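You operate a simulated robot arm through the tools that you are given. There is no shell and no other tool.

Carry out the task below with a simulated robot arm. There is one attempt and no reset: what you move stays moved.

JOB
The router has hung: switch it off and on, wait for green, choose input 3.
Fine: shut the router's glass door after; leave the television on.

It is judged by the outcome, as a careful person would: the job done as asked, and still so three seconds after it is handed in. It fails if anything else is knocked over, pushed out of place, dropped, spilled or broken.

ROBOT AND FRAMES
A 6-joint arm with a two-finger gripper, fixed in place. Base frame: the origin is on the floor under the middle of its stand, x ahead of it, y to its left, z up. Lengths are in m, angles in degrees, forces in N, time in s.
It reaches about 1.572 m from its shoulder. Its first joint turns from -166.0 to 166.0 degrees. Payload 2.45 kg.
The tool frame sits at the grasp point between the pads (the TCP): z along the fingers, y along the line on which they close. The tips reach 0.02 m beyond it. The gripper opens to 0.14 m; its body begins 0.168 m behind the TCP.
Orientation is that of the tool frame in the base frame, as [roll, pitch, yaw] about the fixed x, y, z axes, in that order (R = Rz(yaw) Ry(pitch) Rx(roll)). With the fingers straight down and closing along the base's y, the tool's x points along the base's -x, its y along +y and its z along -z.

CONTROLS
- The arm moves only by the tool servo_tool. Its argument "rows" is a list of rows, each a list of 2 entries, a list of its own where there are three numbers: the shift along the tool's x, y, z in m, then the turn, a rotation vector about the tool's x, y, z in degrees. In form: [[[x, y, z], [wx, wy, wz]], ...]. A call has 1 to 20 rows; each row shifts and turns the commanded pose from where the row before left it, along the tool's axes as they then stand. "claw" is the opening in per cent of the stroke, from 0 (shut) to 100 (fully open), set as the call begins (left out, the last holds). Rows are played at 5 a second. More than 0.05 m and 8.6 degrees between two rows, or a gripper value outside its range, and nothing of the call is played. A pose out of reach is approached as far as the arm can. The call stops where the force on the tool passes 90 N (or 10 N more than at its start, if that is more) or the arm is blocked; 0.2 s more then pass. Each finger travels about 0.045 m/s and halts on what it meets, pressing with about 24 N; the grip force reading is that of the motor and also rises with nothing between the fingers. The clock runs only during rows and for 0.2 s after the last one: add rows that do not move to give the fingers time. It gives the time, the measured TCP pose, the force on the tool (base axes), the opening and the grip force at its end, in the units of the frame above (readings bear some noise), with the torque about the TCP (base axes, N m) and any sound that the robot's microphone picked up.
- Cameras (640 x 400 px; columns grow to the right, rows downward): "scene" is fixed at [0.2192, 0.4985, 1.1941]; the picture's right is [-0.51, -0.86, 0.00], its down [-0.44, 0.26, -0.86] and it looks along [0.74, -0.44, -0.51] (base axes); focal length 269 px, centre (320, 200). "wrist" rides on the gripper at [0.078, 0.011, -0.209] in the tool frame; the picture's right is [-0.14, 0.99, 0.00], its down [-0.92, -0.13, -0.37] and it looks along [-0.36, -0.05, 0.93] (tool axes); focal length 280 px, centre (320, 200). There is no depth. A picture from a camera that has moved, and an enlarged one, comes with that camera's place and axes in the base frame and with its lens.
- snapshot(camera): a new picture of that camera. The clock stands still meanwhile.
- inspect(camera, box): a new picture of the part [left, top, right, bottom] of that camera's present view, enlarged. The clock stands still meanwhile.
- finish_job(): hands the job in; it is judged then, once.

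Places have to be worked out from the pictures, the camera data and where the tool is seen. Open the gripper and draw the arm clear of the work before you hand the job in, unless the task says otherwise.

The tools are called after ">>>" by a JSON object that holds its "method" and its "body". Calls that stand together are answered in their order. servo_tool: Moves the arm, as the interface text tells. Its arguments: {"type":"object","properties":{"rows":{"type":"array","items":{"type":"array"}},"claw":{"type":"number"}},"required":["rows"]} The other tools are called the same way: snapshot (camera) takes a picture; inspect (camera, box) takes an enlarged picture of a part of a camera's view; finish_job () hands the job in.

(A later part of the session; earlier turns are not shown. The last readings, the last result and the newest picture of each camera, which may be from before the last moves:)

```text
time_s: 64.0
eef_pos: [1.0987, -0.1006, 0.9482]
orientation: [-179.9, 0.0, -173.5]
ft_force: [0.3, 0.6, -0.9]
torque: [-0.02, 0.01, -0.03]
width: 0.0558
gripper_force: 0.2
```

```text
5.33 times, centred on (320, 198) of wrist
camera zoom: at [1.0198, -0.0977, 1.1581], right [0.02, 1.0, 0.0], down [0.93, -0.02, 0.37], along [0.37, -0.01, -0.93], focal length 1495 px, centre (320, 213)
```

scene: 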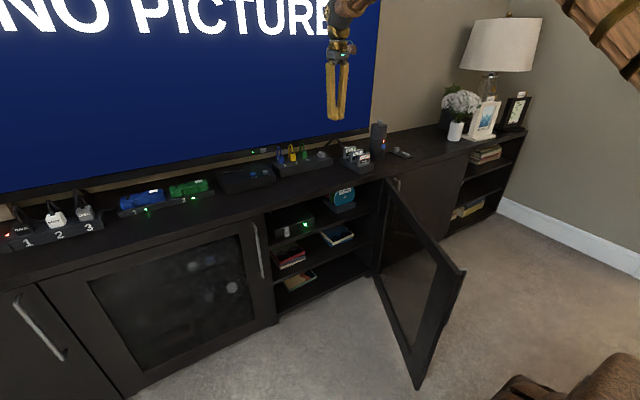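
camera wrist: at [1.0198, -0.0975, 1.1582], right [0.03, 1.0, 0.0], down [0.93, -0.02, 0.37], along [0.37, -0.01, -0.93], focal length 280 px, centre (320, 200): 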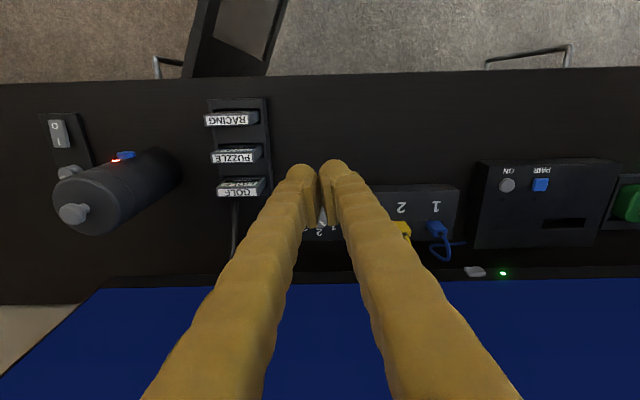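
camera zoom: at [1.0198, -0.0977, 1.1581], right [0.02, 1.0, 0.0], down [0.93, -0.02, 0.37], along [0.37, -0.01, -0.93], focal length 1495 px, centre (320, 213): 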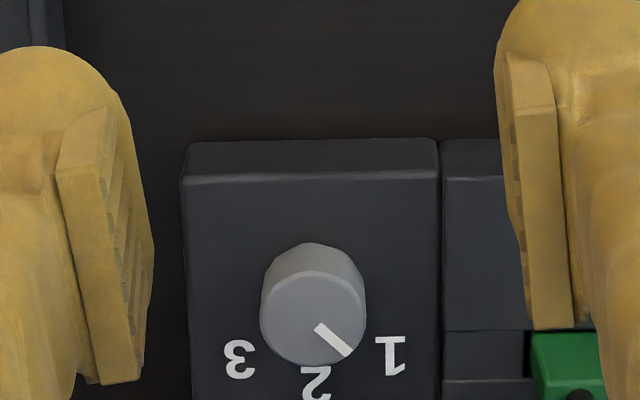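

The knob's top centre comes out at (1.2145, -0.1045), consistent across views. I'll turn back 90° counter-clockwise and move to hover above the knob at z≈0.83.

>>> {"method": "servo_tool", "body": {"rows": [[[0, 0, 0], [0, 0, -8.2]], [[0, 0, 0], [0, 0, -8.2]], [[0, 0, 0], [0, 0, -8.2]], [[0, 0, 0], [0, 0, -8.2]], [[0, 0, 0], [0, 0, -8.2]], [[0, 0, 0], [0, 0, -8.2]], [[0, 0, 0], [0, 0, -8.2]], [[0, 0, 0], [0, 0, -8.2]], [[0, 0, 0], [0, 0, -8.2]], [[0, 0, 0], [0, 0, -8.2]], [[0, 0, 0], [0, 0, -8.2]], [[0.0043, -0.0287, 0.0295], [0, 0, 0]], [[0.0043, -0.0287, 0.0295], [0, 0, 0]], [[0.0043, -0.0287, 0.0295], [0, 0, 0]], [[0.0043, -0.0287, 0.0295], [0, 0, 0]], [[0, 0, 0], [0, 0, 0]]]}}

>>> {"method": "inspect", "body": {"camera": "wrist", "box": [220, 120, 420, 245]}}

>>> {"method": "inspect", "body": {"camera": "scene", "box": [260, 80, 420, 180]}}

```text
time_s: 67.4
eef_pos: [1.2128, -0.1049, 0.8299]
orientation: [-180.0, -0.1, -83.3]
ft_force: [0.6, 0.1, -0.2]
torque: [-0.03, 0.0, 0.03]
width: 0.0562
gripper_force: 0.0
```

```text
3.20 times, centred on (320, 182) of wrist
camera zoom: at [1.2113, -0.1835, 1.0398], right [-1.0, 0.02, 0.0], down [0.02, 0.93, 0.37], along [0.01, 0.37, -0.93], focal length 897 px, centre (320, 256)
```

zoom: 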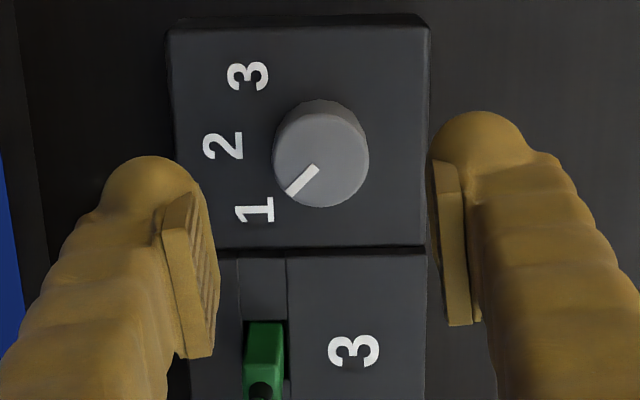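

```text
4.00 times, centred on (340, 130) of scene
camera zoom: at [0.2192, 0.4985, 1.1941], right [-0.51, -0.86, 0.0], down [-0.44, 0.26, -0.86], along [0.74, -0.44, -0.51], focal length 1077 px, centre (240, 480)
```

zoom: 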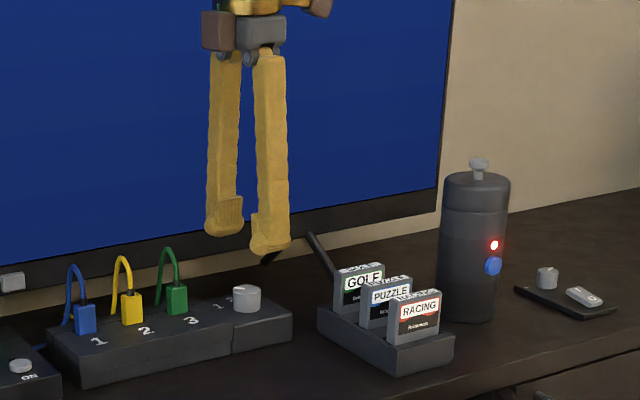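

The TCP axis is within 1–2 mm of the knob's centre, with a finger on each side and clear of the green plug and the TV. I'll descend so the pads straddle the knob.

>>> {"method": "servo_tool", "body": {"rows": [[[-0.0012, -0.0006, 0.02], [0, 0, 0]], [[0, 0, 0.02], [0, 0, 0]], [[0, 0, 0.02], [0, 0, 0]], [[0, 0, 0.01], [0, 0, 0]], [[0, 0, 0], [0, 0, 0]]]}}

>>> {"method": "inspect", "body": {"camera": "wrist", "box": [220, 120, 420, 245]}}

>>> {"method": "inspect", "body": {"camera": "scene", "box": [260, 120, 360, 182]}}

```text
time_s: 68.6
eef_pos: [1.2157, -0.1017, 0.7623]
orientation: [180.0, -0.1, -83.3]
ft_force: [-0.4, -0.4, -0.8]
torque: [0.01, 0.0, 0.02]
width: 0.0561
gripper_force: 0.1
```

```text
3.20 times, centred on (320, 182) of wrist
camera zoom: at [1.2133, -0.18, 0.9709], right [-1.0, 0.02, 0.0], down [0.02, 0.93, 0.37], along [0.01, 0.37, -0.93], focal length 897 px, centre (320, 256)
```

zoom: 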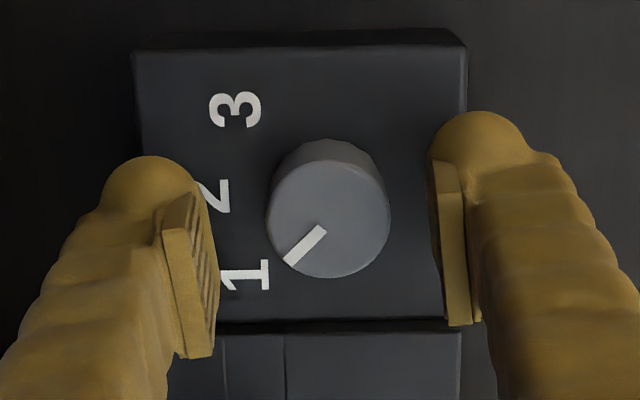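

```text
6.40 times, centred on (310, 151) of scene
camera zoom: at [0.2192, 0.4985, 1.1941], right [-0.51, -0.86, 0.0], down [-0.44, 0.26, -0.86], along [0.74, -0.44, -0.51], focal length 1722 px, centre (384, 514)
```

zoom: 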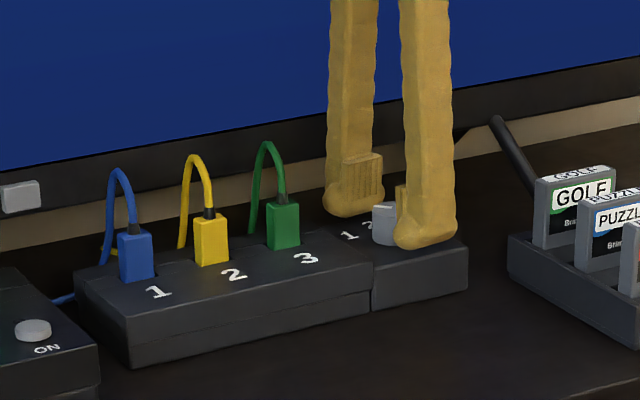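

Relative to the pads the knob is about 2–3 mm toward -x and 2 mm toward -y. I'll correct that and descend a further 5 mm, so the ribbed pads overlap the knob.

>>> {"method": "servo_tool", "body": {"rows": [[[0.0015, 0.0026, 0], [0, 0, 0]], [[0, 0, 0.0055], [0, 0, 0]], [[0, 0, 0], [0, 0, 0]]]}}

>>> {"method": "inspect", "body": {"camera": "scene", "box": [290, 140, 350, 178]}}

>>> {"method": "inspect", "body": {"camera": "wrist", "box": [220, 120, 420, 245]}}

```text
time_s: 69.4
eef_pos: [1.2128, -0.105, 0.7563]
orientation: [179.9, -0.2, -83.3]
ft_force: [0.3, -0.1, 0.2]
torque: [-0.01, -0.03, -0.01]
width: 0.0562
gripper_force: 0.0
```

```text
10.53 times, centred on (320, 159) of scene
camera zoom: at [0.2192, 0.4985, 1.1941], right [-0.51, -0.86, 0.0], down [-0.44, 0.26, -0.86], along [0.74, -0.44, -0.51], focal length 2833 px, centre (320, 632)
```

zoom: 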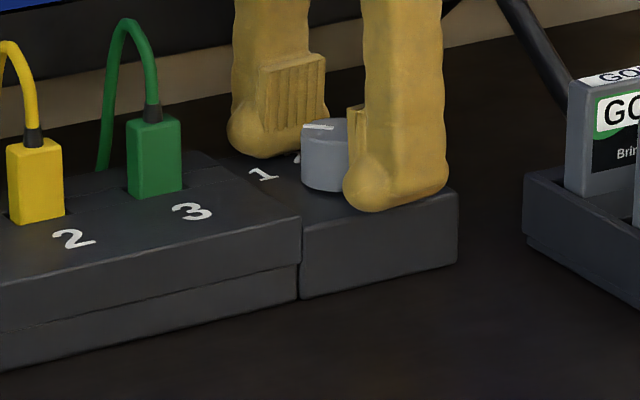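

```text
3.20 times, centred on (320, 182) of wrist
camera zoom: at [1.2105, -0.1824, 0.9651], right [-1.0, 0.02, 0.0], down [0.02, 0.93, 0.37], along [0.01, 0.37, -0.93], focal length 897 px, centre (320, 256)
```

zoom: 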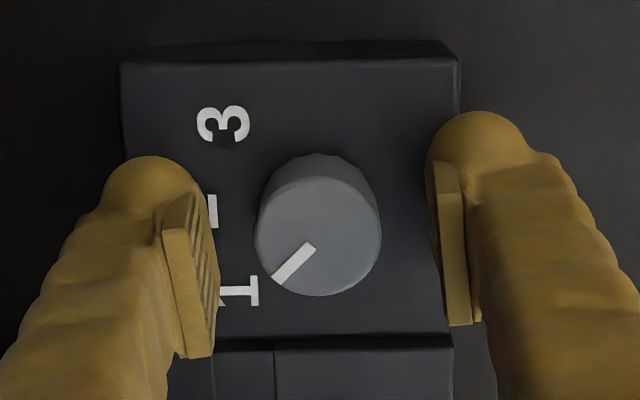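

The knob is aligned to within about 1 mm and the pads overlap it. I'll close the fingers on the knob.

>>> {"method": "servo_tool", "body": {"rows": [[[0, 0, 0], [0, 0, 0]], [[0, 0, 0], [0, 0, 0]], [[0, 0, 0], [0, 0, 0]], [[0, 0, 0], [0, 0, 0]]], "claw": 0}}

>>> {"method": "inspect", "body": {"camera": "wrist", "box": [220, 120, 420, 245]}}

```text
time_s: 70.4
eef_pos: [1.2122, -0.1047, 0.7559]
orientation: [180.0, -0.1, -83.3]
ft_force: [16.2, -0.4, -3.9]
torque: [-0.03, -0.19, 0.05]
width: 0.0307
gripper_force: 44.9
```

```text
3.20 times, centred on (320, 182) of wrist
camera zoom: at [1.2107, -0.1823, 0.9651], right [-1.0, 0.02, 0.0], down [0.02, 0.93, 0.37], along [0.01, 0.37, -0.93], focal length 897 px, centre (320, 256)
```

zoom: 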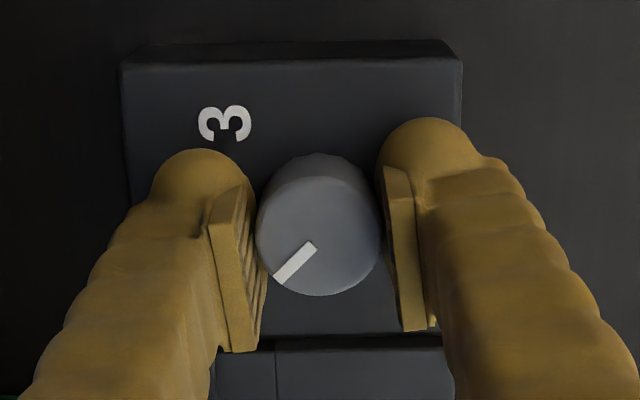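

The knob is gripped (0.0307 m wide, only 16 N offset). I'll relieve the small offset and rotate clockwise by about 41° first, then check.

>>> {"method": "servo_tool", "body": {"rows": [[[0, -0.0008, 0], [0, 0, 0]], [[0, 0, 0], [0, 0, 8.2]], [[0, 0, 0], [0, 0, 8.2]], [[0, 0, 0], [0, 0, 8.2]], [[0, 0, 0], [0, 0, 8.2]], [[0, 0, 0], [0, 0, 8.2]], [[0, 0, 0], [0, 0, 0]]]}}

>>> {"method": "inspect", "body": {"camera": "wrist", "box": [220, 120, 420, 245]}}

>>> {"method": "snapshot", "body": {"camera": "scene"}}

```text
time_s: 72.0
eef_pos: [1.2145, -0.105, 0.7556]
orientation: [-180.0, -0.1, -124.5]
ft_force: [-16.5, -1.7, 12.3]
torque: [-0.05, 0.22, 0.0]
width: 0.03
gripper_force: 44.9
```

```text
3.20 times, centred on (320, 182) of wrist
camera zoom: at [1.1606, -0.162, 0.9651], right [-0.74, 0.67, 0.0], down [0.63, 0.69, 0.37], along [0.25, 0.27, -0.93], focal length 897 px, centre (320, 256)
```

zoom: 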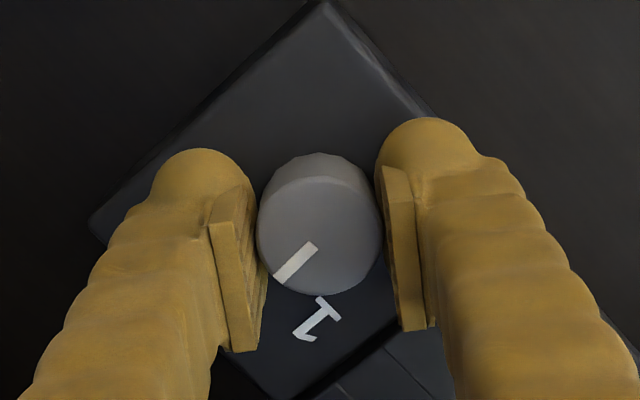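

```text
taken
```

scene: 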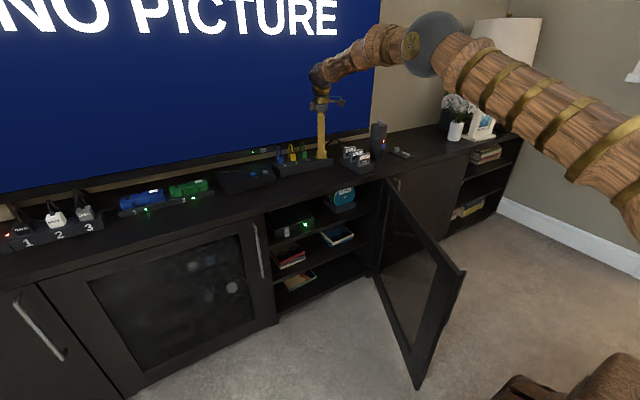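

The knob turns together with the gripper and the forces are low. I'll continue another 48.8° to complete the 90°.

>>> {"method": "servo_tool", "body": {"rows": [[[0, 0, 0], [0, 0, 8.13]], [[0, 0, 0], [0, 0, 8.13]], [[0, 0, 0], [0, 0, 8.13]], [[0, 0, 0], [0, 0, 8.13]], [[0, 0, 0], [0, 0, 8.13]], [[0, 0, 0], [0, 0, 8.13]], [[0, 0, 0], [0, 0, 0]]]}}

>>> {"method": "inspect", "body": {"camera": "wrist", "box": [220, 120, 420, 245]}}

>>> {"method": "snapshot", "body": {"camera": "scene"}}

```text
time_s: 73.6
eef_pos: [1.2146, -0.1055, 0.7556]
orientation: [-179.8, 0.1, -173.3]
ft_force: [21.0, -14.3, 9.6]
torque: [-0.13, -0.42, 0.24]
width: 0.0306
gripper_force: 45.7
```

```text
3.20 times, centred on (320, 182) of wrist
camera zoom: at [1.1349, -0.103, 0.9648], right [0.02, 1.0, 0.0], down [0.93, -0.02, 0.37], along [0.37, -0.01, -0.93], focal length 897 px, centre (320, 256)
```

zoom: 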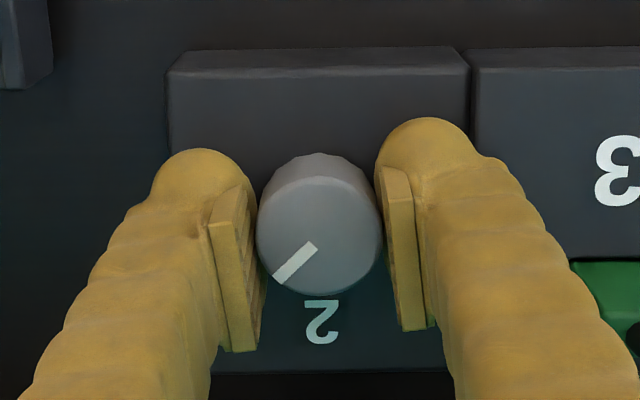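

```text
taken
```

scene: 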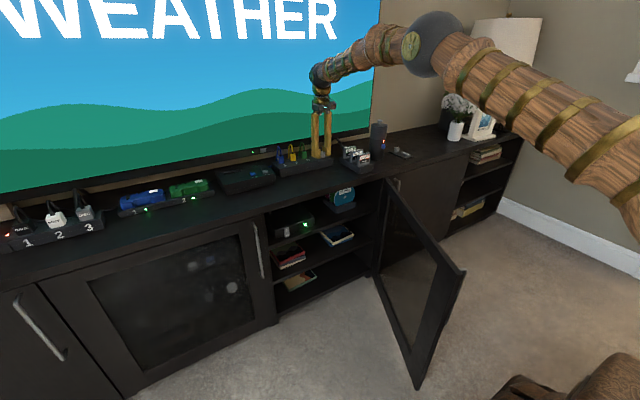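

The TV now shows a "WEATHER" picture and the pointer is toward "3". I'll open the fingers and check that the pointer stays on 3.

>>> {"method": "servo_tool", "body": {"rows": [[[0, 0, 0], [0, 0, 0]], [[0, 0, 0], [0, 0, 0]], [[0, 0, 0], [0, 0, 0]]], "claw": 40}}

>>> {"method": "inspect", "body": {"camera": "wrist", "box": [220, 120, 420, 245]}}

```text
time_s: 74.4
eef_pos: [1.2139, -0.1055, 0.7559]
orientation: [-179.9, -0.1, -173.2]
ft_force: [-6.2, -22.4, -0.2]
torque: [-0.35, 0.12, 0.12]
width: 0.0412
gripper_force: 0.2
```

```text
3.20 times, centred on (320, 182) of wrist
camera zoom: at [1.1346, -0.1034, 0.9641], right [0.02, 1.0, 0.0], down [0.93, -0.02, 0.37], along [0.37, -0.01, -0.93], focal length 897 px, centre (320, 256)
```

zoom: 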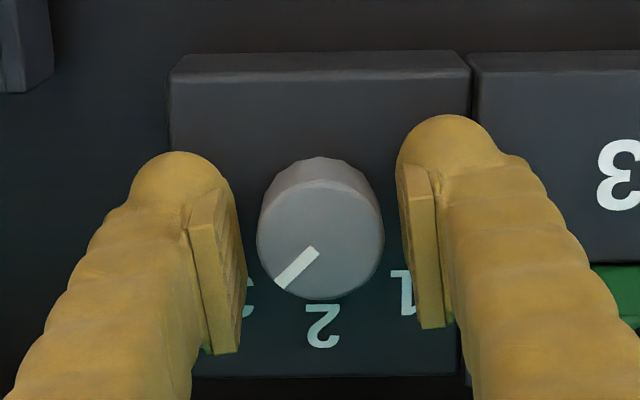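

The fingers are still opening. I'll let them finish before lifting.

>>> {"method": "servo_tool", "body": {"rows": [[[0, 0, 0], [0, 0, 0]], [[0, 0, 0], [0, 0, 0]], [[0, 0, 0], [0, 0, 0]]]}}

>>> {"method": "inspect", "body": {"camera": "wrist", "box": [220, 120, 420, 245]}}

>>> {"method": "inspect", "body": {"camera": "scene", "box": [260, 120, 360, 182]}}

```text
time_s: 75.2
eef_pos: [1.2141, -0.1053, 0.7552]
orientation: [-179.9, 0.0, -173.1]
ft_force: [-2.5, -21.8, 0.9]
torque: [-0.29, 0.02, -0.05]
width: 0.0417
gripper_force: 0.0
```

```text
3.20 times, centred on (320, 182) of wrist
camera zoom: at [1.1347, -0.103, 0.9645], right [0.02, 1.0, 0.0], down [0.93, -0.02, 0.37], along [0.37, -0.01, -0.93], focal length 897 px, centre (320, 256)
```

zoom: 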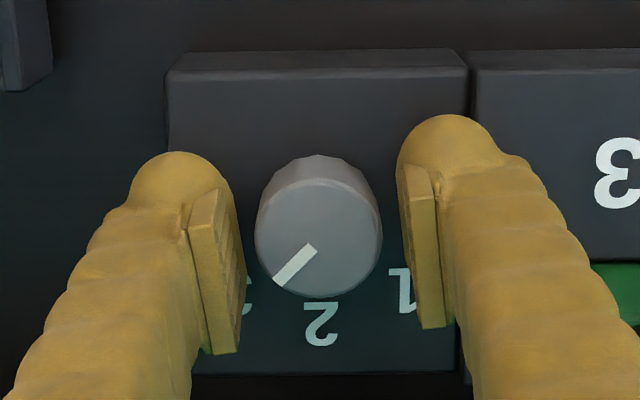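

```text
6.40 times, centred on (310, 151) of scene
camera zoom: at [0.2192, 0.4985, 1.1941], right [-0.51, -0.86, 0.0], down [-0.44, 0.26, -0.86], along [0.74, -0.44, -0.51], focal length 1722 px, centre (384, 514)
```

zoom: 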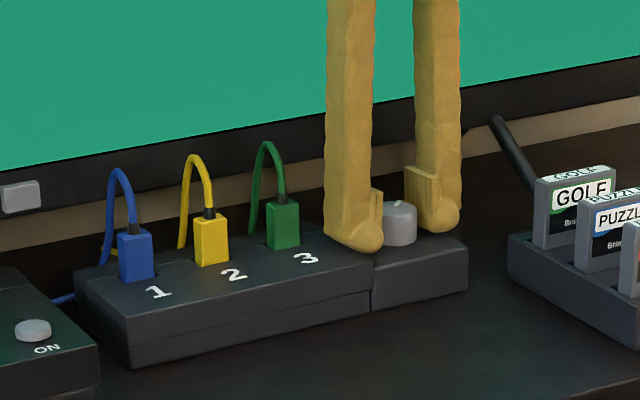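

The +y finger is touching the neighbouring port box as it opens (22 N). I'll stop that at once by closing slightly to relieve the contact, then lift straight up.

>>> {"method": "servo_tool", "body": {"rows": [[[0, 0, 0], [0, 0, 0]], [[0, 0, 0], [0, 0, 0]]], "claw": 26.5}}

>>> {"method": "inspect", "body": {"camera": "wrist", "box": [220, 120, 420, 245]}}

```text
time_s: 75.8
eef_pos: [1.2142, -0.105, 0.7541]
orientation: [180.0, -0.1, -173.0]
ft_force: [0.3, 0.4, 0.2]
torque: [0.01, 0.01, -0.02]
width: 0.0369
gripper_force: 0.1
```

```text
3.20 times, centred on (320, 182) of wrist
camera zoom: at [1.1348, -0.1019, 0.9641], right [0.02, 1.0, 0.0], down [0.93, -0.02, 0.37], along [0.37, -0.01, -0.93], focal length 897 px, centre (320, 256)
```

zoom: 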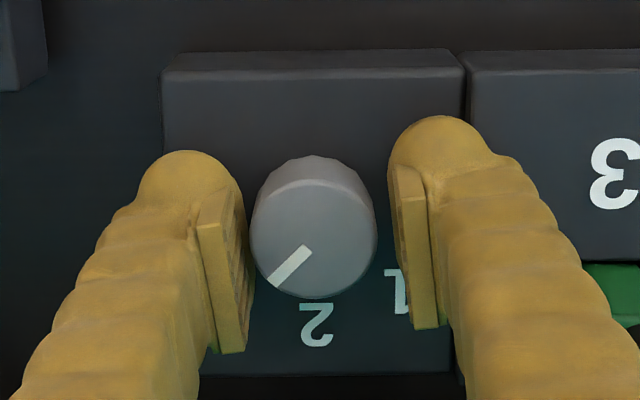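

The forces are zero and the knob is free between the fingers. I'll lift straight up 16 cm and then re-check the knob and surroundings.

>>> {"method": "servo_tool", "body": {"rows": [[[0, 0, -0.02], [0, 0, 0]], [[0, 0, -0.04], [0, 0, 0]], [[0, 0, -0.05], [0, 0, 0]], [[0, 0, -0.05], [0, 0, 0]], [[0, 0, 0], [0, 0, 0]]]}}

>>> {"method": "inspect", "body": {"camera": "wrist", "box": [220, 140, 420, 265]}}

>>> {"method": "inspect", "body": {"camera": "scene", "box": [240, 120, 400, 220]}}

>>> {"method": "snapshot", "body": {"camera": "scene"}}

```text
time_s: 77.0
eef_pos: [1.2148, -0.1051, 0.916]
orientation: [-179.9, 0.0, -173.2]
ft_force: [0.0, 0.3, 0.1]
torque: [0.03, 0.03, 0.01]
width: 0.0369
gripper_force: 0.0
```

```text
3.20 times, centred on (320, 202) of wrist
camera zoom: at [1.1357, -0.1025, 1.1255], right [0.02, 1.0, 0.0], down [0.93, -0.02, 0.37], along [0.37, -0.01, -0.93], focal length 897 px, centre (320, 192)
```

zoom: 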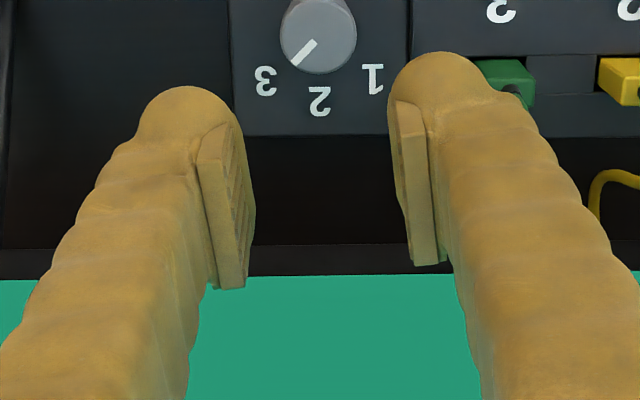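

```text
4.00 times, centred on (320, 170) of scene
camera zoom: at [0.2192, 0.4985, 1.1941], right [-0.51, -0.86, 0.0], down [-0.44, 0.26, -0.86], along [0.74, -0.44, -0.51], focal length 1077 px, centre (320, 320)
```

zoom: 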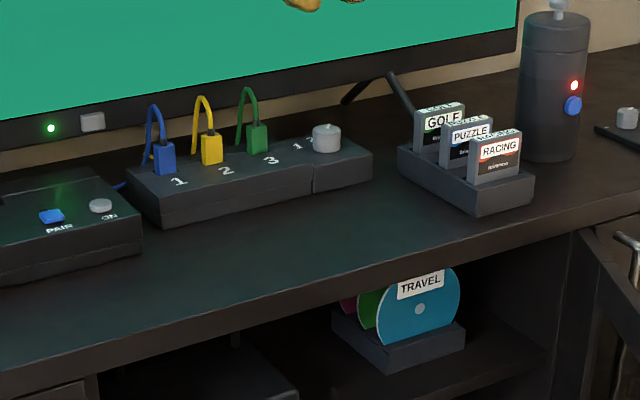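

```text
taken
```

scene: 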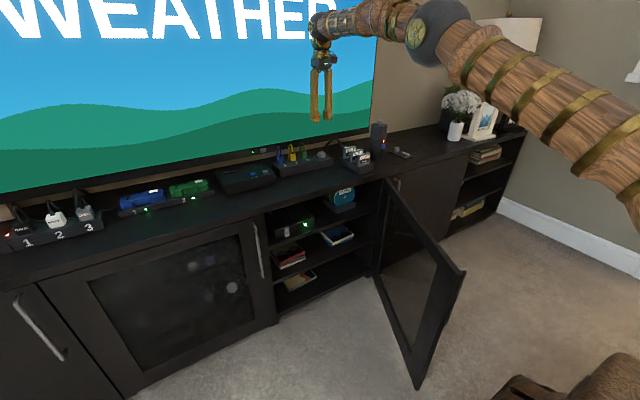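

The pointer sits on "3", the TV shows a picture, and nothing else has moved. Now to shut the glass door: I'll pull back from the TV, close the fingers, and go over to the outer (-y) side of the open door.

>>> {"method": "servo_tool", "body": {"rows": [[[0.0468, 0.0056, 0], [0, 0, 0]], [[0.0468, 0.0056, 0], [0, 0, 0]], [[0.0468, 0.0056, 0], [0, 0, 0]], [[0.0468, 0.0056, 0], [0, 0, 0]], [[0.0468, 0.0056, 0], [0, 0, 0]], [[0.0468, 0.0056, 0], [0, 0, 0]], [[0.0468, 0.0056, 0], [0, 0, 0]], [[0.0278, -0.0289, 0.0167], [0, 0, 0]], [[0.0278, -0.0289, 0.0167], [0, 0, 0]], [[0.0278, -0.0289, 0.0167], [0, 0, 0]], [[0.0278, -0.0289, 0.0167], [0, 0, 0]], [[0.0278, -0.0289, 0.0167], [0, 0, 0]], [[0.0278, -0.0289, 0.0167], [0, 0, 0]], [[0, 0, 0], [0, 0, 0]]], "claw": 0}}

>>> {"method": "snapshot", "body": {"camera": "scene"}}

>>> {"method": "snapshot", "body": {"camera": "wrist"}}

```text
time_s: 80.0
eef_pos: [0.7365, -0.2967, 0.8162]
orientation: [-180.0, 0.0, -173.1]
ft_force: [-0.2, 0.2, 0.0]
torque: [0.0, 0.02, 0.04]
width: 0.0
gripper_force: 24.5
```

```text
taken
```

scene: 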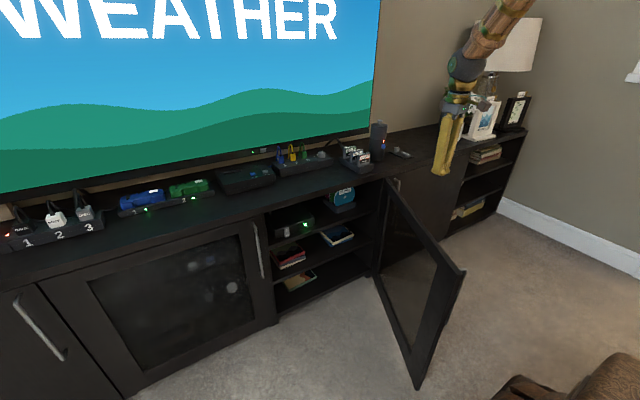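

```text
taken
camera wrist: at [0.6578, -0.2945, 1.0246], right [0.02, 1.0, 0.0], down [0.93, -0.02, 0.37], along [0.37, -0.01, -0.93], focal length 280 px, centre (320, 200)
```

wrist: 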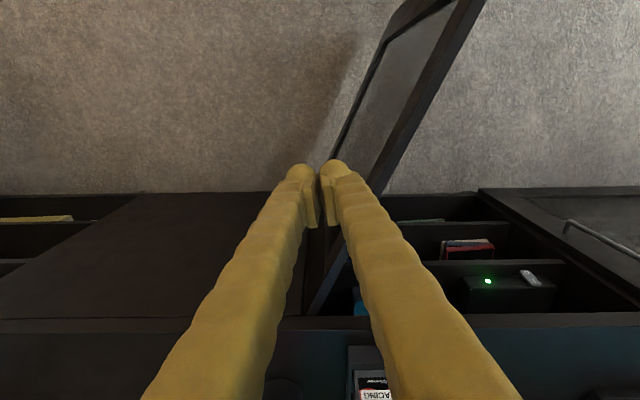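

The tool is vertical at [0.737, -0.297, 0.816], about 6 cm outside the door's outer face, which stands at about 67°. I'll lower the closed fingers until the tips are level with the door's top rail.

>>> {"method": "servo_tool", "body": {"rows": [[[0, 0, 0.039], [0, 0, 0]], [[0, 0, 0.039], [0, 0, 0]], [[0, 0, 0.039], [0, 0, 0]], [[0, 0, 0.036], [0, 0, 0]], [[0, 0, 0], [0, 0, 0]]]}}

>>> {"method": "snapshot", "body": {"camera": "scene"}}

>>> {"method": "snapshot", "body": {"camera": "wrist"}}

```text
time_s: 81.2
eef_pos: [0.7394, -0.2945, 0.66]
orientation: [-180.0, 0.0, -173.1]
ft_force: [-0.6, -0.3, -0.1]
torque: [-0.01, 0.02, 0.01]
width: 0.0
gripper_force: 24.0
```

```text
taken
```

scene: 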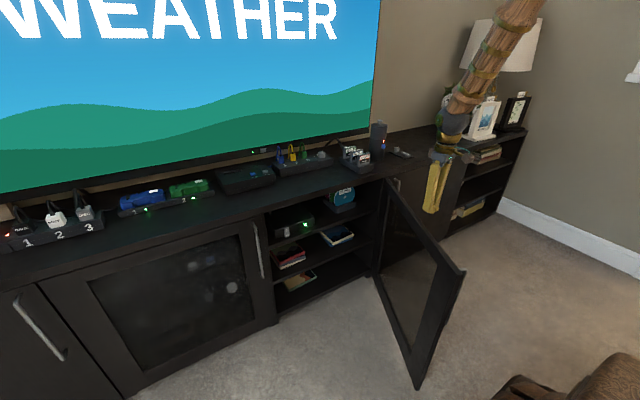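

```text
taken
camera wrist: at [0.6598, -0.2934, 0.8696], right [0.02, 1.0, 0.0], down [0.93, -0.02, 0.37], along [0.37, -0.01, -0.93], focal length 280 px, centre (320, 200)
```

wrist: 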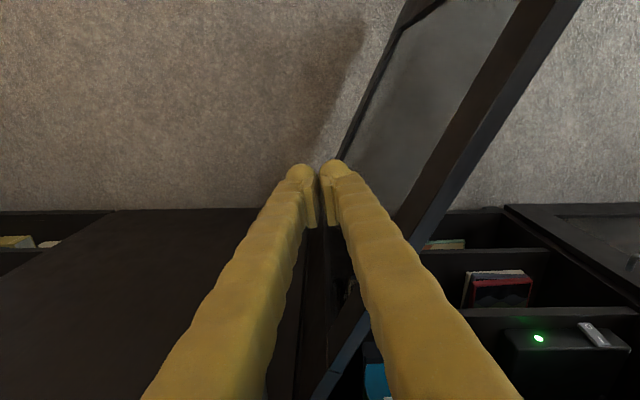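

The fingers are beside the door's outer face with no contact. I'll push the door closed slowly along its hinge arc, checking part way.

>>> {"method": "servo_tool", "body": {"rows": [[[-0.0097, 0.017, 0], [0, 0, 0]], [[-0.0097, 0.017, 0], [0, 0, 0]], [[-0.0087, 0.0156, 0], [0, 0, 0]], [[-0.0087, 0.0156, 0], [0, 0, 0]], [[-0.0087, 0.0156, 0], [0, 0, 0]], [[-0.0096, 0.0114, 0], [0, 0, 0]], [[-0.0096, 0.0114, 0], [0, 0, 0]], [[-0.0096, 0.0114, 0], [0, 0, 0]], [[0, 0, 0], [0, 0, 0]]]}}

>>> {"method": "snapshot", "body": {"camera": "scene"}}

>>> {"method": "snapshot", "body": {"camera": "wrist"}}

```text
time_s: 83.2
eef_pos: [0.7995, -0.1749, 0.661]
orientation: [180.0, 0.0, -173.1]
ft_force: [0.2, 0.1, 0.0]
torque: [0.0, -0.01, 0.03]
width: 0.0001
gripper_force: 23.8
```

```text
taken
```

scene: 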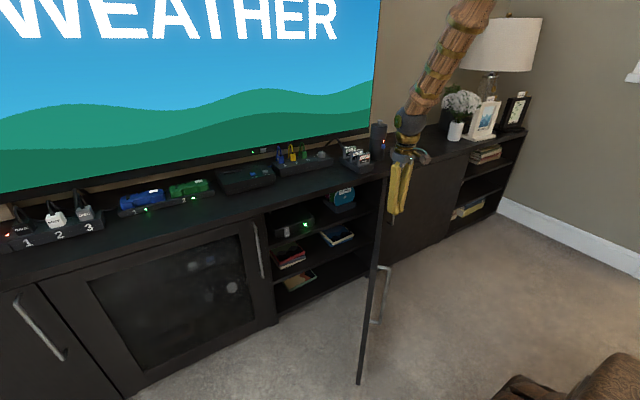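

```text
taken
camera wrist: at [0.72, -0.1722, 0.8709], right [0.02, 1.0, 0.0], down [0.93, -0.02, 0.37], along [0.37, -0.01, -0.93], focal length 280 px, centre (320, 200)
```

wrist: 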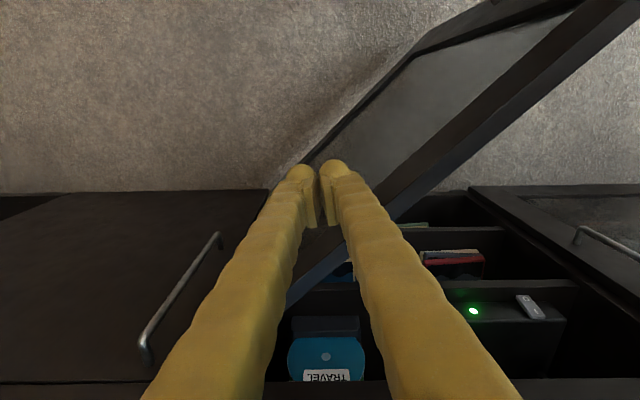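

The door has swung to about 43°, moving easily. I'll continue the arc slowly.

>>> {"method": "servo_tool", "body": {"rows": [[[-0.0114, 0.0095, 0], [0, 0, 0]], [[-0.0114, 0.0095, 0], [0, 0, 0]], [[-0.0114, 0.0095, 0], [0, 0, 0]], [[-0.0129, 0.0074, 0], [0, 0, 0]], [[-0.0129, 0.0074, 0], [0, 0, 0]], [[-0.0129, 0.0074, 0], [0, 0, 0]], [[0, 0, 0], [0, 0, 0]]]}}

>>> {"method": "snapshot", "body": {"camera": "scene"}}

>>> {"method": "snapshot", "body": {"camera": "wrist"}}

```text
time_s: 84.8
eef_pos: [0.8653, -0.114, 0.6613]
orientation: [179.9, 0.0, -173.2]
ft_force: [-0.4, 0.0, 0.4]
torque: [0.01, 0.03, -0.05]
width: 0.0
gripper_force: 24.3
```

```text
taken
```

scene: 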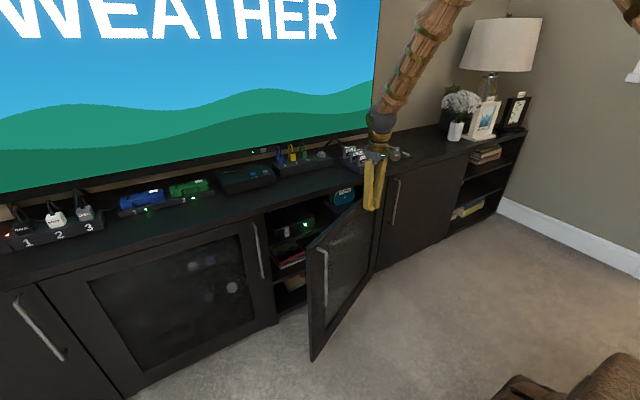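

```text
taken
camera wrist: at [0.7852, -0.1123, 0.8709], right [0.02, 1.0, 0.0], down [0.93, -0.02, 0.37], along [0.37, -0.01, -0.93], focal length 280 px, centre (320, 200)
```

wrist: 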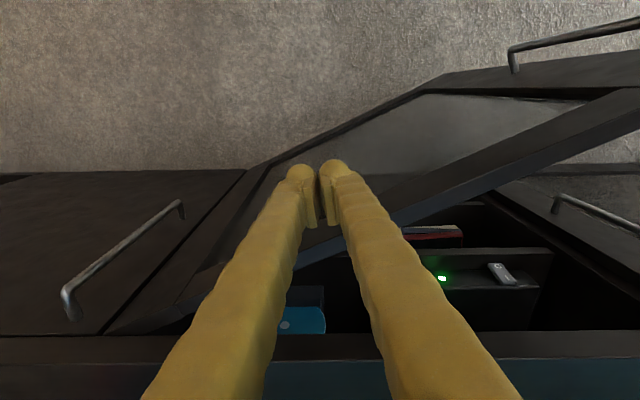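

The door is at about 25° and LED still shows green. I'll continue closing, more slowly now.

>>> {"method": "servo_tool", "body": {"rows": [[[-0.0105, 0.0038, 0], [0, 0, 0]], [[-0.0105, 0.0038, 0], [0, 0, 0]], [[-0.0105, 0.0038, 0], [0, 0, 0]], [[-0.0105, 0.0038, 0], [0, 0, 0]], [[-0.0088, 0.0017, 0], [0, 0, 0]], [[-0.0088, 0.0017, 0], [0, 0, 0]], [[-0.0088, 0.0017, 0], [0, 0, 0]], [[-0.0088, 0.0017, 0], [0, 0, 0]], [[0, 0, 0], [0, 0, 0]]]}}

>>> {"method": "snapshot", "body": {"camera": "scene"}}

>>> {"method": "snapshot", "body": {"camera": "wrist"}}

```text
time_s: 86.8
eef_pos: [0.9391, -0.0837, 0.6621]
orientation: [179.9, 0.0, -173.1]
ft_force: [-0.1, -0.4, -0.6]
torque: [0.02, 0.03, 0.01]
width: 0.0003
gripper_force: 24.5
```

```text
taken
```

scene: 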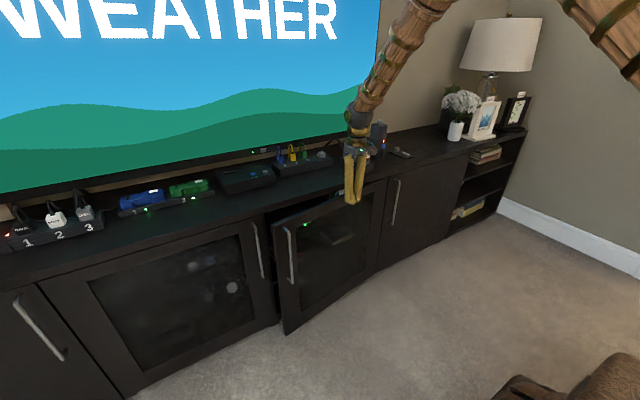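

```text
taken
camera wrist: at [0.8604, -0.0817, 0.8715], right [0.02, 1.0, 0.0], down [0.93, -0.02, 0.37], along [0.37, -0.01, -0.93], focal length 280 px, centre (320, 200)
```

wrist: 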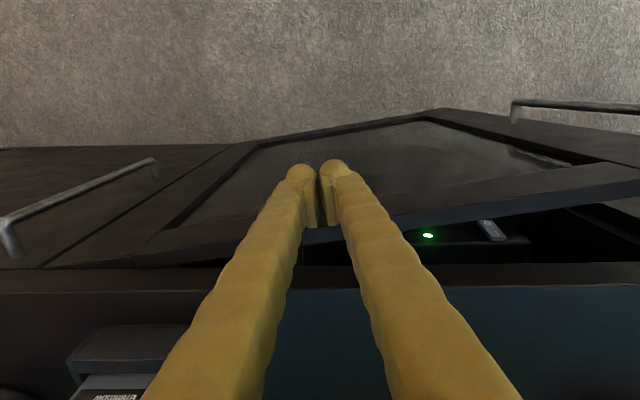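

The door is within about 7° of shut. Since the cabinet's top edge may overhang, I'll back off a little, tilt the fingers so the tips lead, and move nearer the handle side for the final push.

>>> {"method": "servo_tool", "body": {"rows": [[[0.0195, 0.0023, -0.005], [0, 0, 0]], [[0.0195, 0.0023, -0.005], [0, 0, 0]], [[0, 0, 0], [0, -8.5, 0]], [[0, 0, 0], [0, -8.5, 0]], [[0, 0, 0], [0, -8.5, 0]], [[0, 0, 0], [0, 0, 0]]]}}

>>> {"method": "snapshot", "body": {"camera": "scene"}}

>>> {"method": "snapshot", "body": {"camera": "wrist"}}

```text
time_s: 88.2
eef_pos: [0.9008, -0.0797, 0.6723]
orientation: [179.3, 22.7, -173.1]
ft_force: [-0.7, 0.3, 1.0]
torque: [0.04, 0.0, 0.0]
width: 0.0001
gripper_force: 23.8
out of reach, approached as far as the arm can: row 5
```

```text
taken
```

scene: 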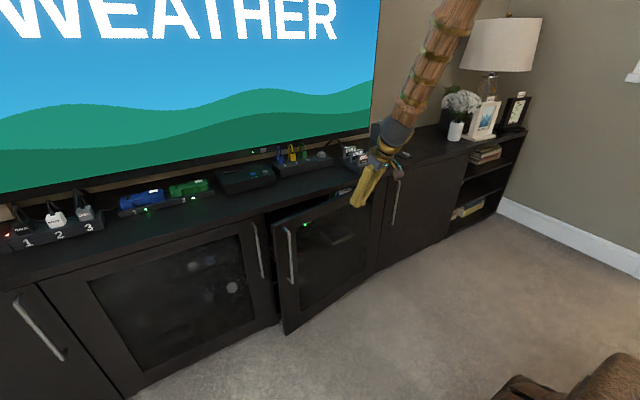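

```text
taken
camera wrist: at [0.7476, -0.0895, 0.8352], right [0.0, 1.0, 0.06], down [0.72, -0.05, 0.69], along [0.7, 0.05, -0.72], focal length 280 px, centre (320, 200)
```

wrist: 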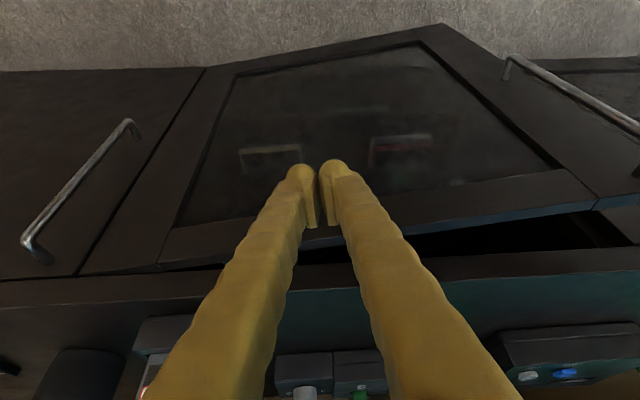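

Tips now lead by about 23°. I'll shift along the door toward the handle side before the final push.

>>> {"method": "servo_tool", "body": {"rows": [[[-0.0044, 0.0397, 0.0018], [0, 0, 0]], [[-0.0044, 0.0397, 0.0018], [0, 0, 0]], [[-0.0044, 0.0397, 0.0018], [0, 0, 0]], [[-0.0044, 0.0397, 0.0018], [0, 0, 0]], [[0, 0, 0], [0, 0, 0]]]}}

>>> {"method": "snapshot", "body": {"camera": "scene"}}

>>> {"method": "snapshot", "body": {"camera": "wrist"}}

```text
time_s: 89.4
eef_pos: [0.899, 0.08, 0.6753]
orientation: [179.2, 22.8, -173.1]
ft_force: [-0.3, 0.7, -0.8]
torque: [-0.04, -0.02, 0.02]
width: 0.0
gripper_force: 23.8
```

```text
taken
```

scene: 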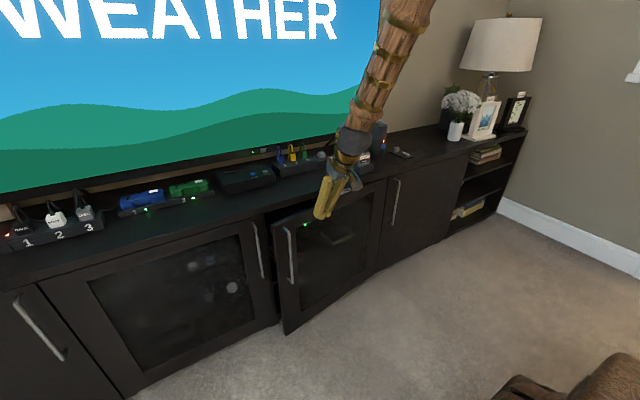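

```text
taken
camera wrist: at [0.7463, 0.0706, 0.838], right [0.0, 1.0, 0.07], down [0.72, -0.05, 0.69], along [0.7, 0.05, -0.72], focal length 280 px, centre (320, 200)
```

wrist: 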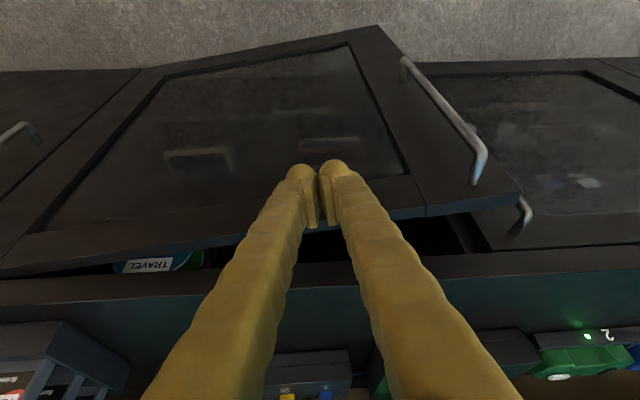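

The tips are level with the door's top rail. I'll push forward slowly to bring the door shut.

>>> {"method": "servo_tool", "body": {"rows": [[[-0.0092, -0.0012, 0.0038], [0, 0, 0]], [[-0.0092, -0.0012, 0.0038], [0, 0, 0]], [[-0.0092, -0.0012, 0.0038], [0, 0, 0]], [[-0.0092, -0.0012, 0.0038], [0, 0, 0]], [[-0.0092, -0.0012, 0.0038], [0, 0, 0]], [[-0.0055, -0.0007, 0.0023], [0, 0, 0]], [[0, 0, 0], [0, 0, 0]]]}}

>>> {"method": "snapshot", "body": {"camera": "scene"}}

>>> {"method": "snapshot", "body": {"camera": "wrist"}}

```text
time_s: 91.0
eef_pos: [0.957, 0.0818, 0.6751]
orientation: [179.3, 22.7, -172.9]
ft_force: [0.2, 0.4, -0.6]
torque: [0.03, 0.0, -0.01]
width: 0.0
gripper_force: 24.0
```

```text
taken
```

scene: 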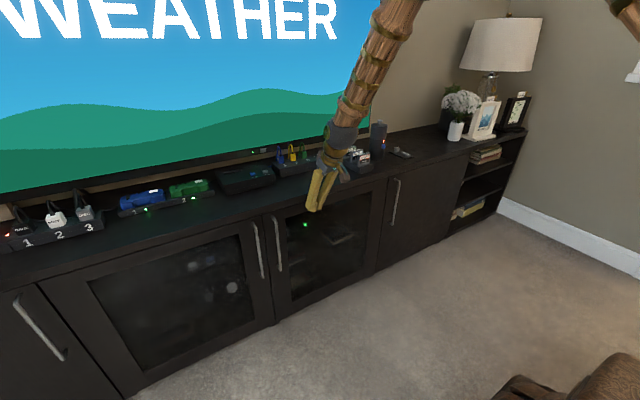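

```text
taken
camera wrist: at [0.8029, 0.0712, 0.8382], right [0.0, 1.0, 0.07], down [0.72, -0.05, 0.69], along [0.7, 0.05, -0.72], focal length 280 px, centre (320, 200)
```

wrist: 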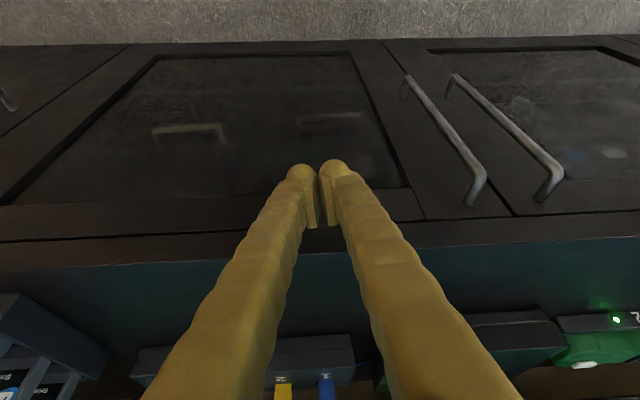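

The door looks flush now. I'll zoom in to compare the door gaps with the adjacent door.

>>> {"method": "inspect", "body": {"camera": "scene", "box": [240, 180, 420, 292]}}

>>> {"method": "inspect", "body": {"camera": "wrist", "box": [380, 130, 580, 255]}}

```text
3.56 times, centred on (330, 236) of scene
camera zoom: at [0.2192, 0.4985, 1.1941], right [-0.51, -0.86, 0.0], down [-0.44, 0.26, -0.86], along [0.74, -0.44, -0.51], focal length 957 px, centre (284, 72)
```

zoom: 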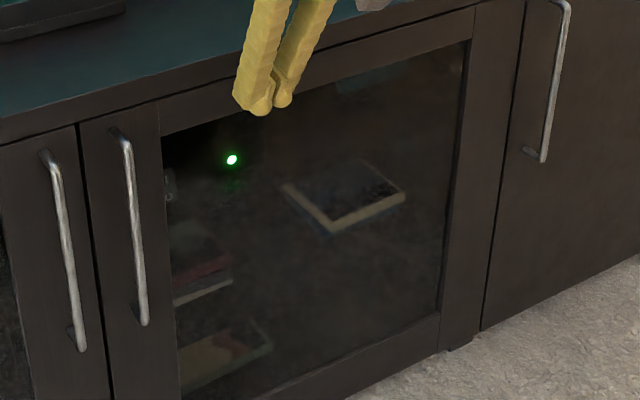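

```text
3.20 times, centred on (480, 192) of wrist
camera zoom: at [0.8029, 0.0712, 0.8382], right [0.0, 1.0, 0.07], down [0.72, -0.05, 0.69], along [0.7, 0.05, -0.72], focal length 897 px, centre (-192, 224)
```

zoom: 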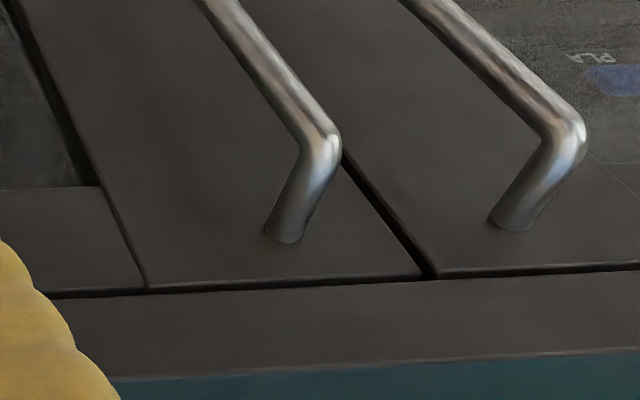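

The handle and door edges match the initial closed view and the green LED shows through the glass. I'll give a gentle few-millimetre push to confirm it's fully seated.

>>> {"method": "servo_tool", "body": {"rows": [[[-0.0028, -0.0004, 0.0012], [0, 0, 0]], [[-0.0028, -0.0004, 0.0012], [0, 0, 0]], [[-0.0028, -0.0004, 0.0012], [0, 0, 0]], [[-0.0028, -0.0004, 0.0012], [0, 0, 0]], [[0, 0, 0], [0, 0, 0]]]}}

```text
time_s: 92.2
eef_pos: [0.9686, 0.0811, 0.6743]
orientation: [179.2, 22.7, -172.9]
ft_force: [-0.7, -0.3, 0.1]
torque: [-0.02, 0.03, 0.01]
width: 0.0
gripper_force: 23.7
```

Still no contact at x = 0.969. I'll advance a few more millimetres in small steps.

>>> {"method": "servo_tool", "body": {"rows": [[[-0.0028, -0.0004, 0.0012], [0, 0, 0]], [[-0.0028, -0.0004, 0.0012], [0, 0, 0]], [[0, 0, 0], [0, 0, 0]]]}}

>>> {"method": "inspect", "body": {"camera": "wrist", "box": [240, 130, 440, 255]}}

```text
time_s: 93.0
eef_pos: [0.9732, 0.0819, 0.6724]
orientation: [179.3, 22.7, -173.0]
ft_force: [0.4, -0.1, -0.2]
torque: [0.01, -0.03, 0.02]
width: 0.0001
gripper_force: 24.3
```

```text
3.20 times, centred on (340, 192) of wrist
camera zoom: at [0.8212, 0.071, 0.8366], right [0.0, 1.0, 0.07], down [0.72, -0.05, 0.69], along [0.7, 0.05, -0.72], focal length 897 px, centre (256, 224)
```

zoom: 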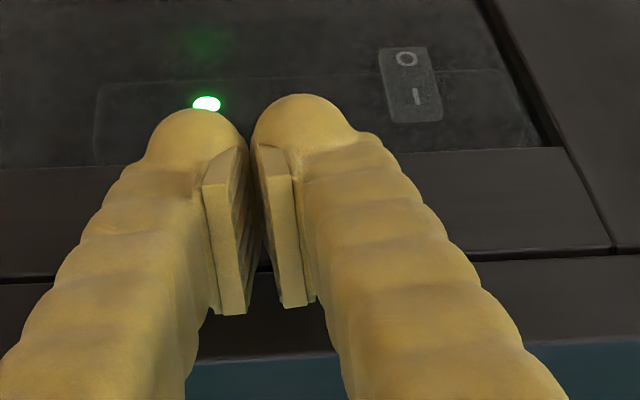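

There's still no contact, and the tips are a hair from the rail. I'll take three more 3 mm steps to feel the door.

>>> {"method": "servo_tool", "body": {"rows": [[[-0.0028, -0.0004, 0.0012], [0, 0, 0]], [[-0.0028, -0.0004, 0.0012], [0, 0, 0]], [[-0.0028, -0.0004, 0.0012], [0, 0, 0]], [[0, 0, 0], [0, 0, 0]]]}}

```text
time_s: 93.7
eef_pos: [0.976, 0.0824, 0.6722]
orientation: [179.1, 22.1, -173.0]
ft_force: [-3.2, 0.1, -3.1]
torque: [0.04, 0.07, 0.0]
width: 0.0
gripper_force: 24.0
stopped in row 3: the force on the tool passed its limit at 101 N (the readings are from after the stop); the commanded pose is now the measured one
```

That's firm contact, so the door is fully home. I'll retreat straight back, then raise the arm and open the gripper.

>>> {"method": "servo_tool", "body": {"rows": [[[0.0092, 0.0012, -0.0038], [0, 0, 0]], [[0.0184, 0.0024, -0.0076], [0, 0, 0]], [[0.023, 0.003, -0.0096], [0, 0, 0]], [[0.023, 0.003, -0.0096], [0, 0, 0]], [[-0.0116, 0, -0.0277], [0, 0, 0]], [[-0.0154, 0, -0.0369], [0, 0, 0]], [[-0.0154, 0, -0.0369], [0, 0, 0]], [[-0.0154, 0, -0.0369], [0, 0, 0]], [[-0.0154, 0, -0.0369], [0, 0, 0]], [[-0.0154, 0, -0.0369], [0, 0, 0]], [[-0.0154, 0, -0.0369], [0, 0, 0]], [[0, 0, 0], [0, 0, 0]]], "claw": 60}}

>>> {"method": "snapshot", "body": {"camera": "scene"}}

>>> {"method": "snapshot", "body": {"camera": "wrist"}}

>>> {"method": "inspect", "body": {"camera": "scene", "box": [240, 180, 420, 292]}}

```text
time_s: 96.3
eef_pos: [0.8982, 0.0769, 0.9426]
orientation: [179.1, 22.2, -173.1]
ft_force: [0.0, 0.6, 1.1]
torque: [0.03, -0.02, 0.04]
width: 0.084
gripper_force: 0.1
```

```text
taken
```

scene: 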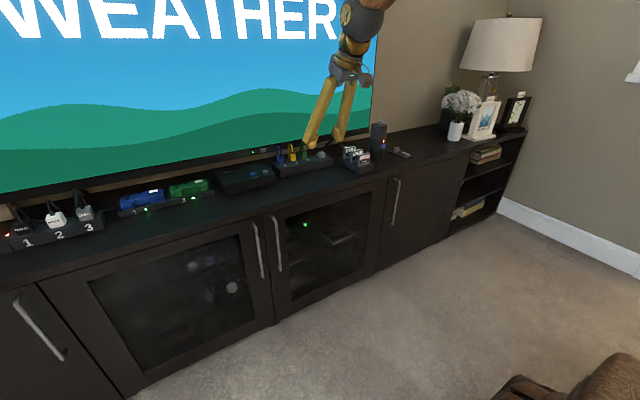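

```text
taken
camera wrist: at [0.7466, 0.0673, 1.1061], right [0.0, 1.0, 0.07], down [0.72, -0.05, 0.69], along [0.69, 0.05, -0.72], focal length 280 px, centre (320, 200)
```

wrist: 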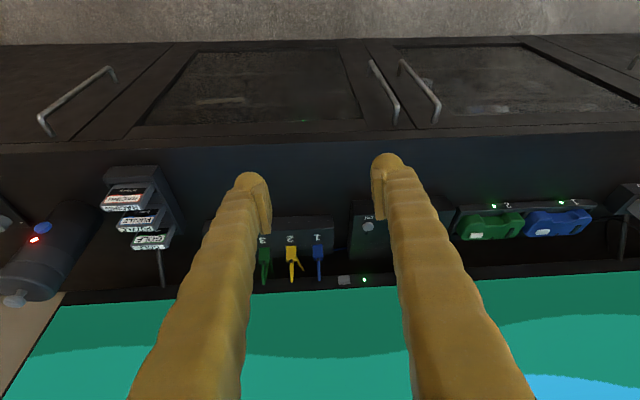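

```text
3.56 times, centred on (330, 236) of scene
camera zoom: at [0.2192, 0.4985, 1.1941], right [-0.51, -0.86, 0.0], down [-0.44, 0.26, -0.86], along [0.74, -0.44, -0.51], focal length 957 px, centre (284, 72)
```

zoom: 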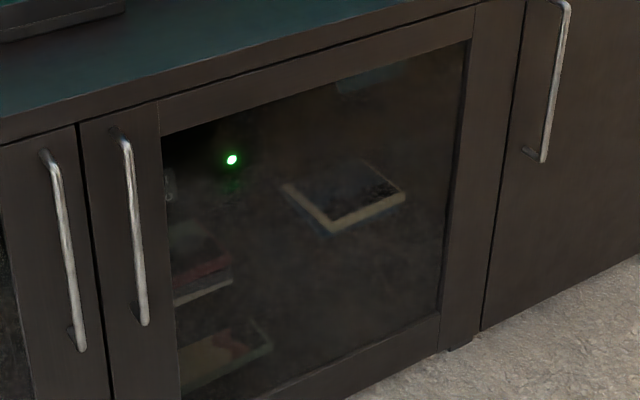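

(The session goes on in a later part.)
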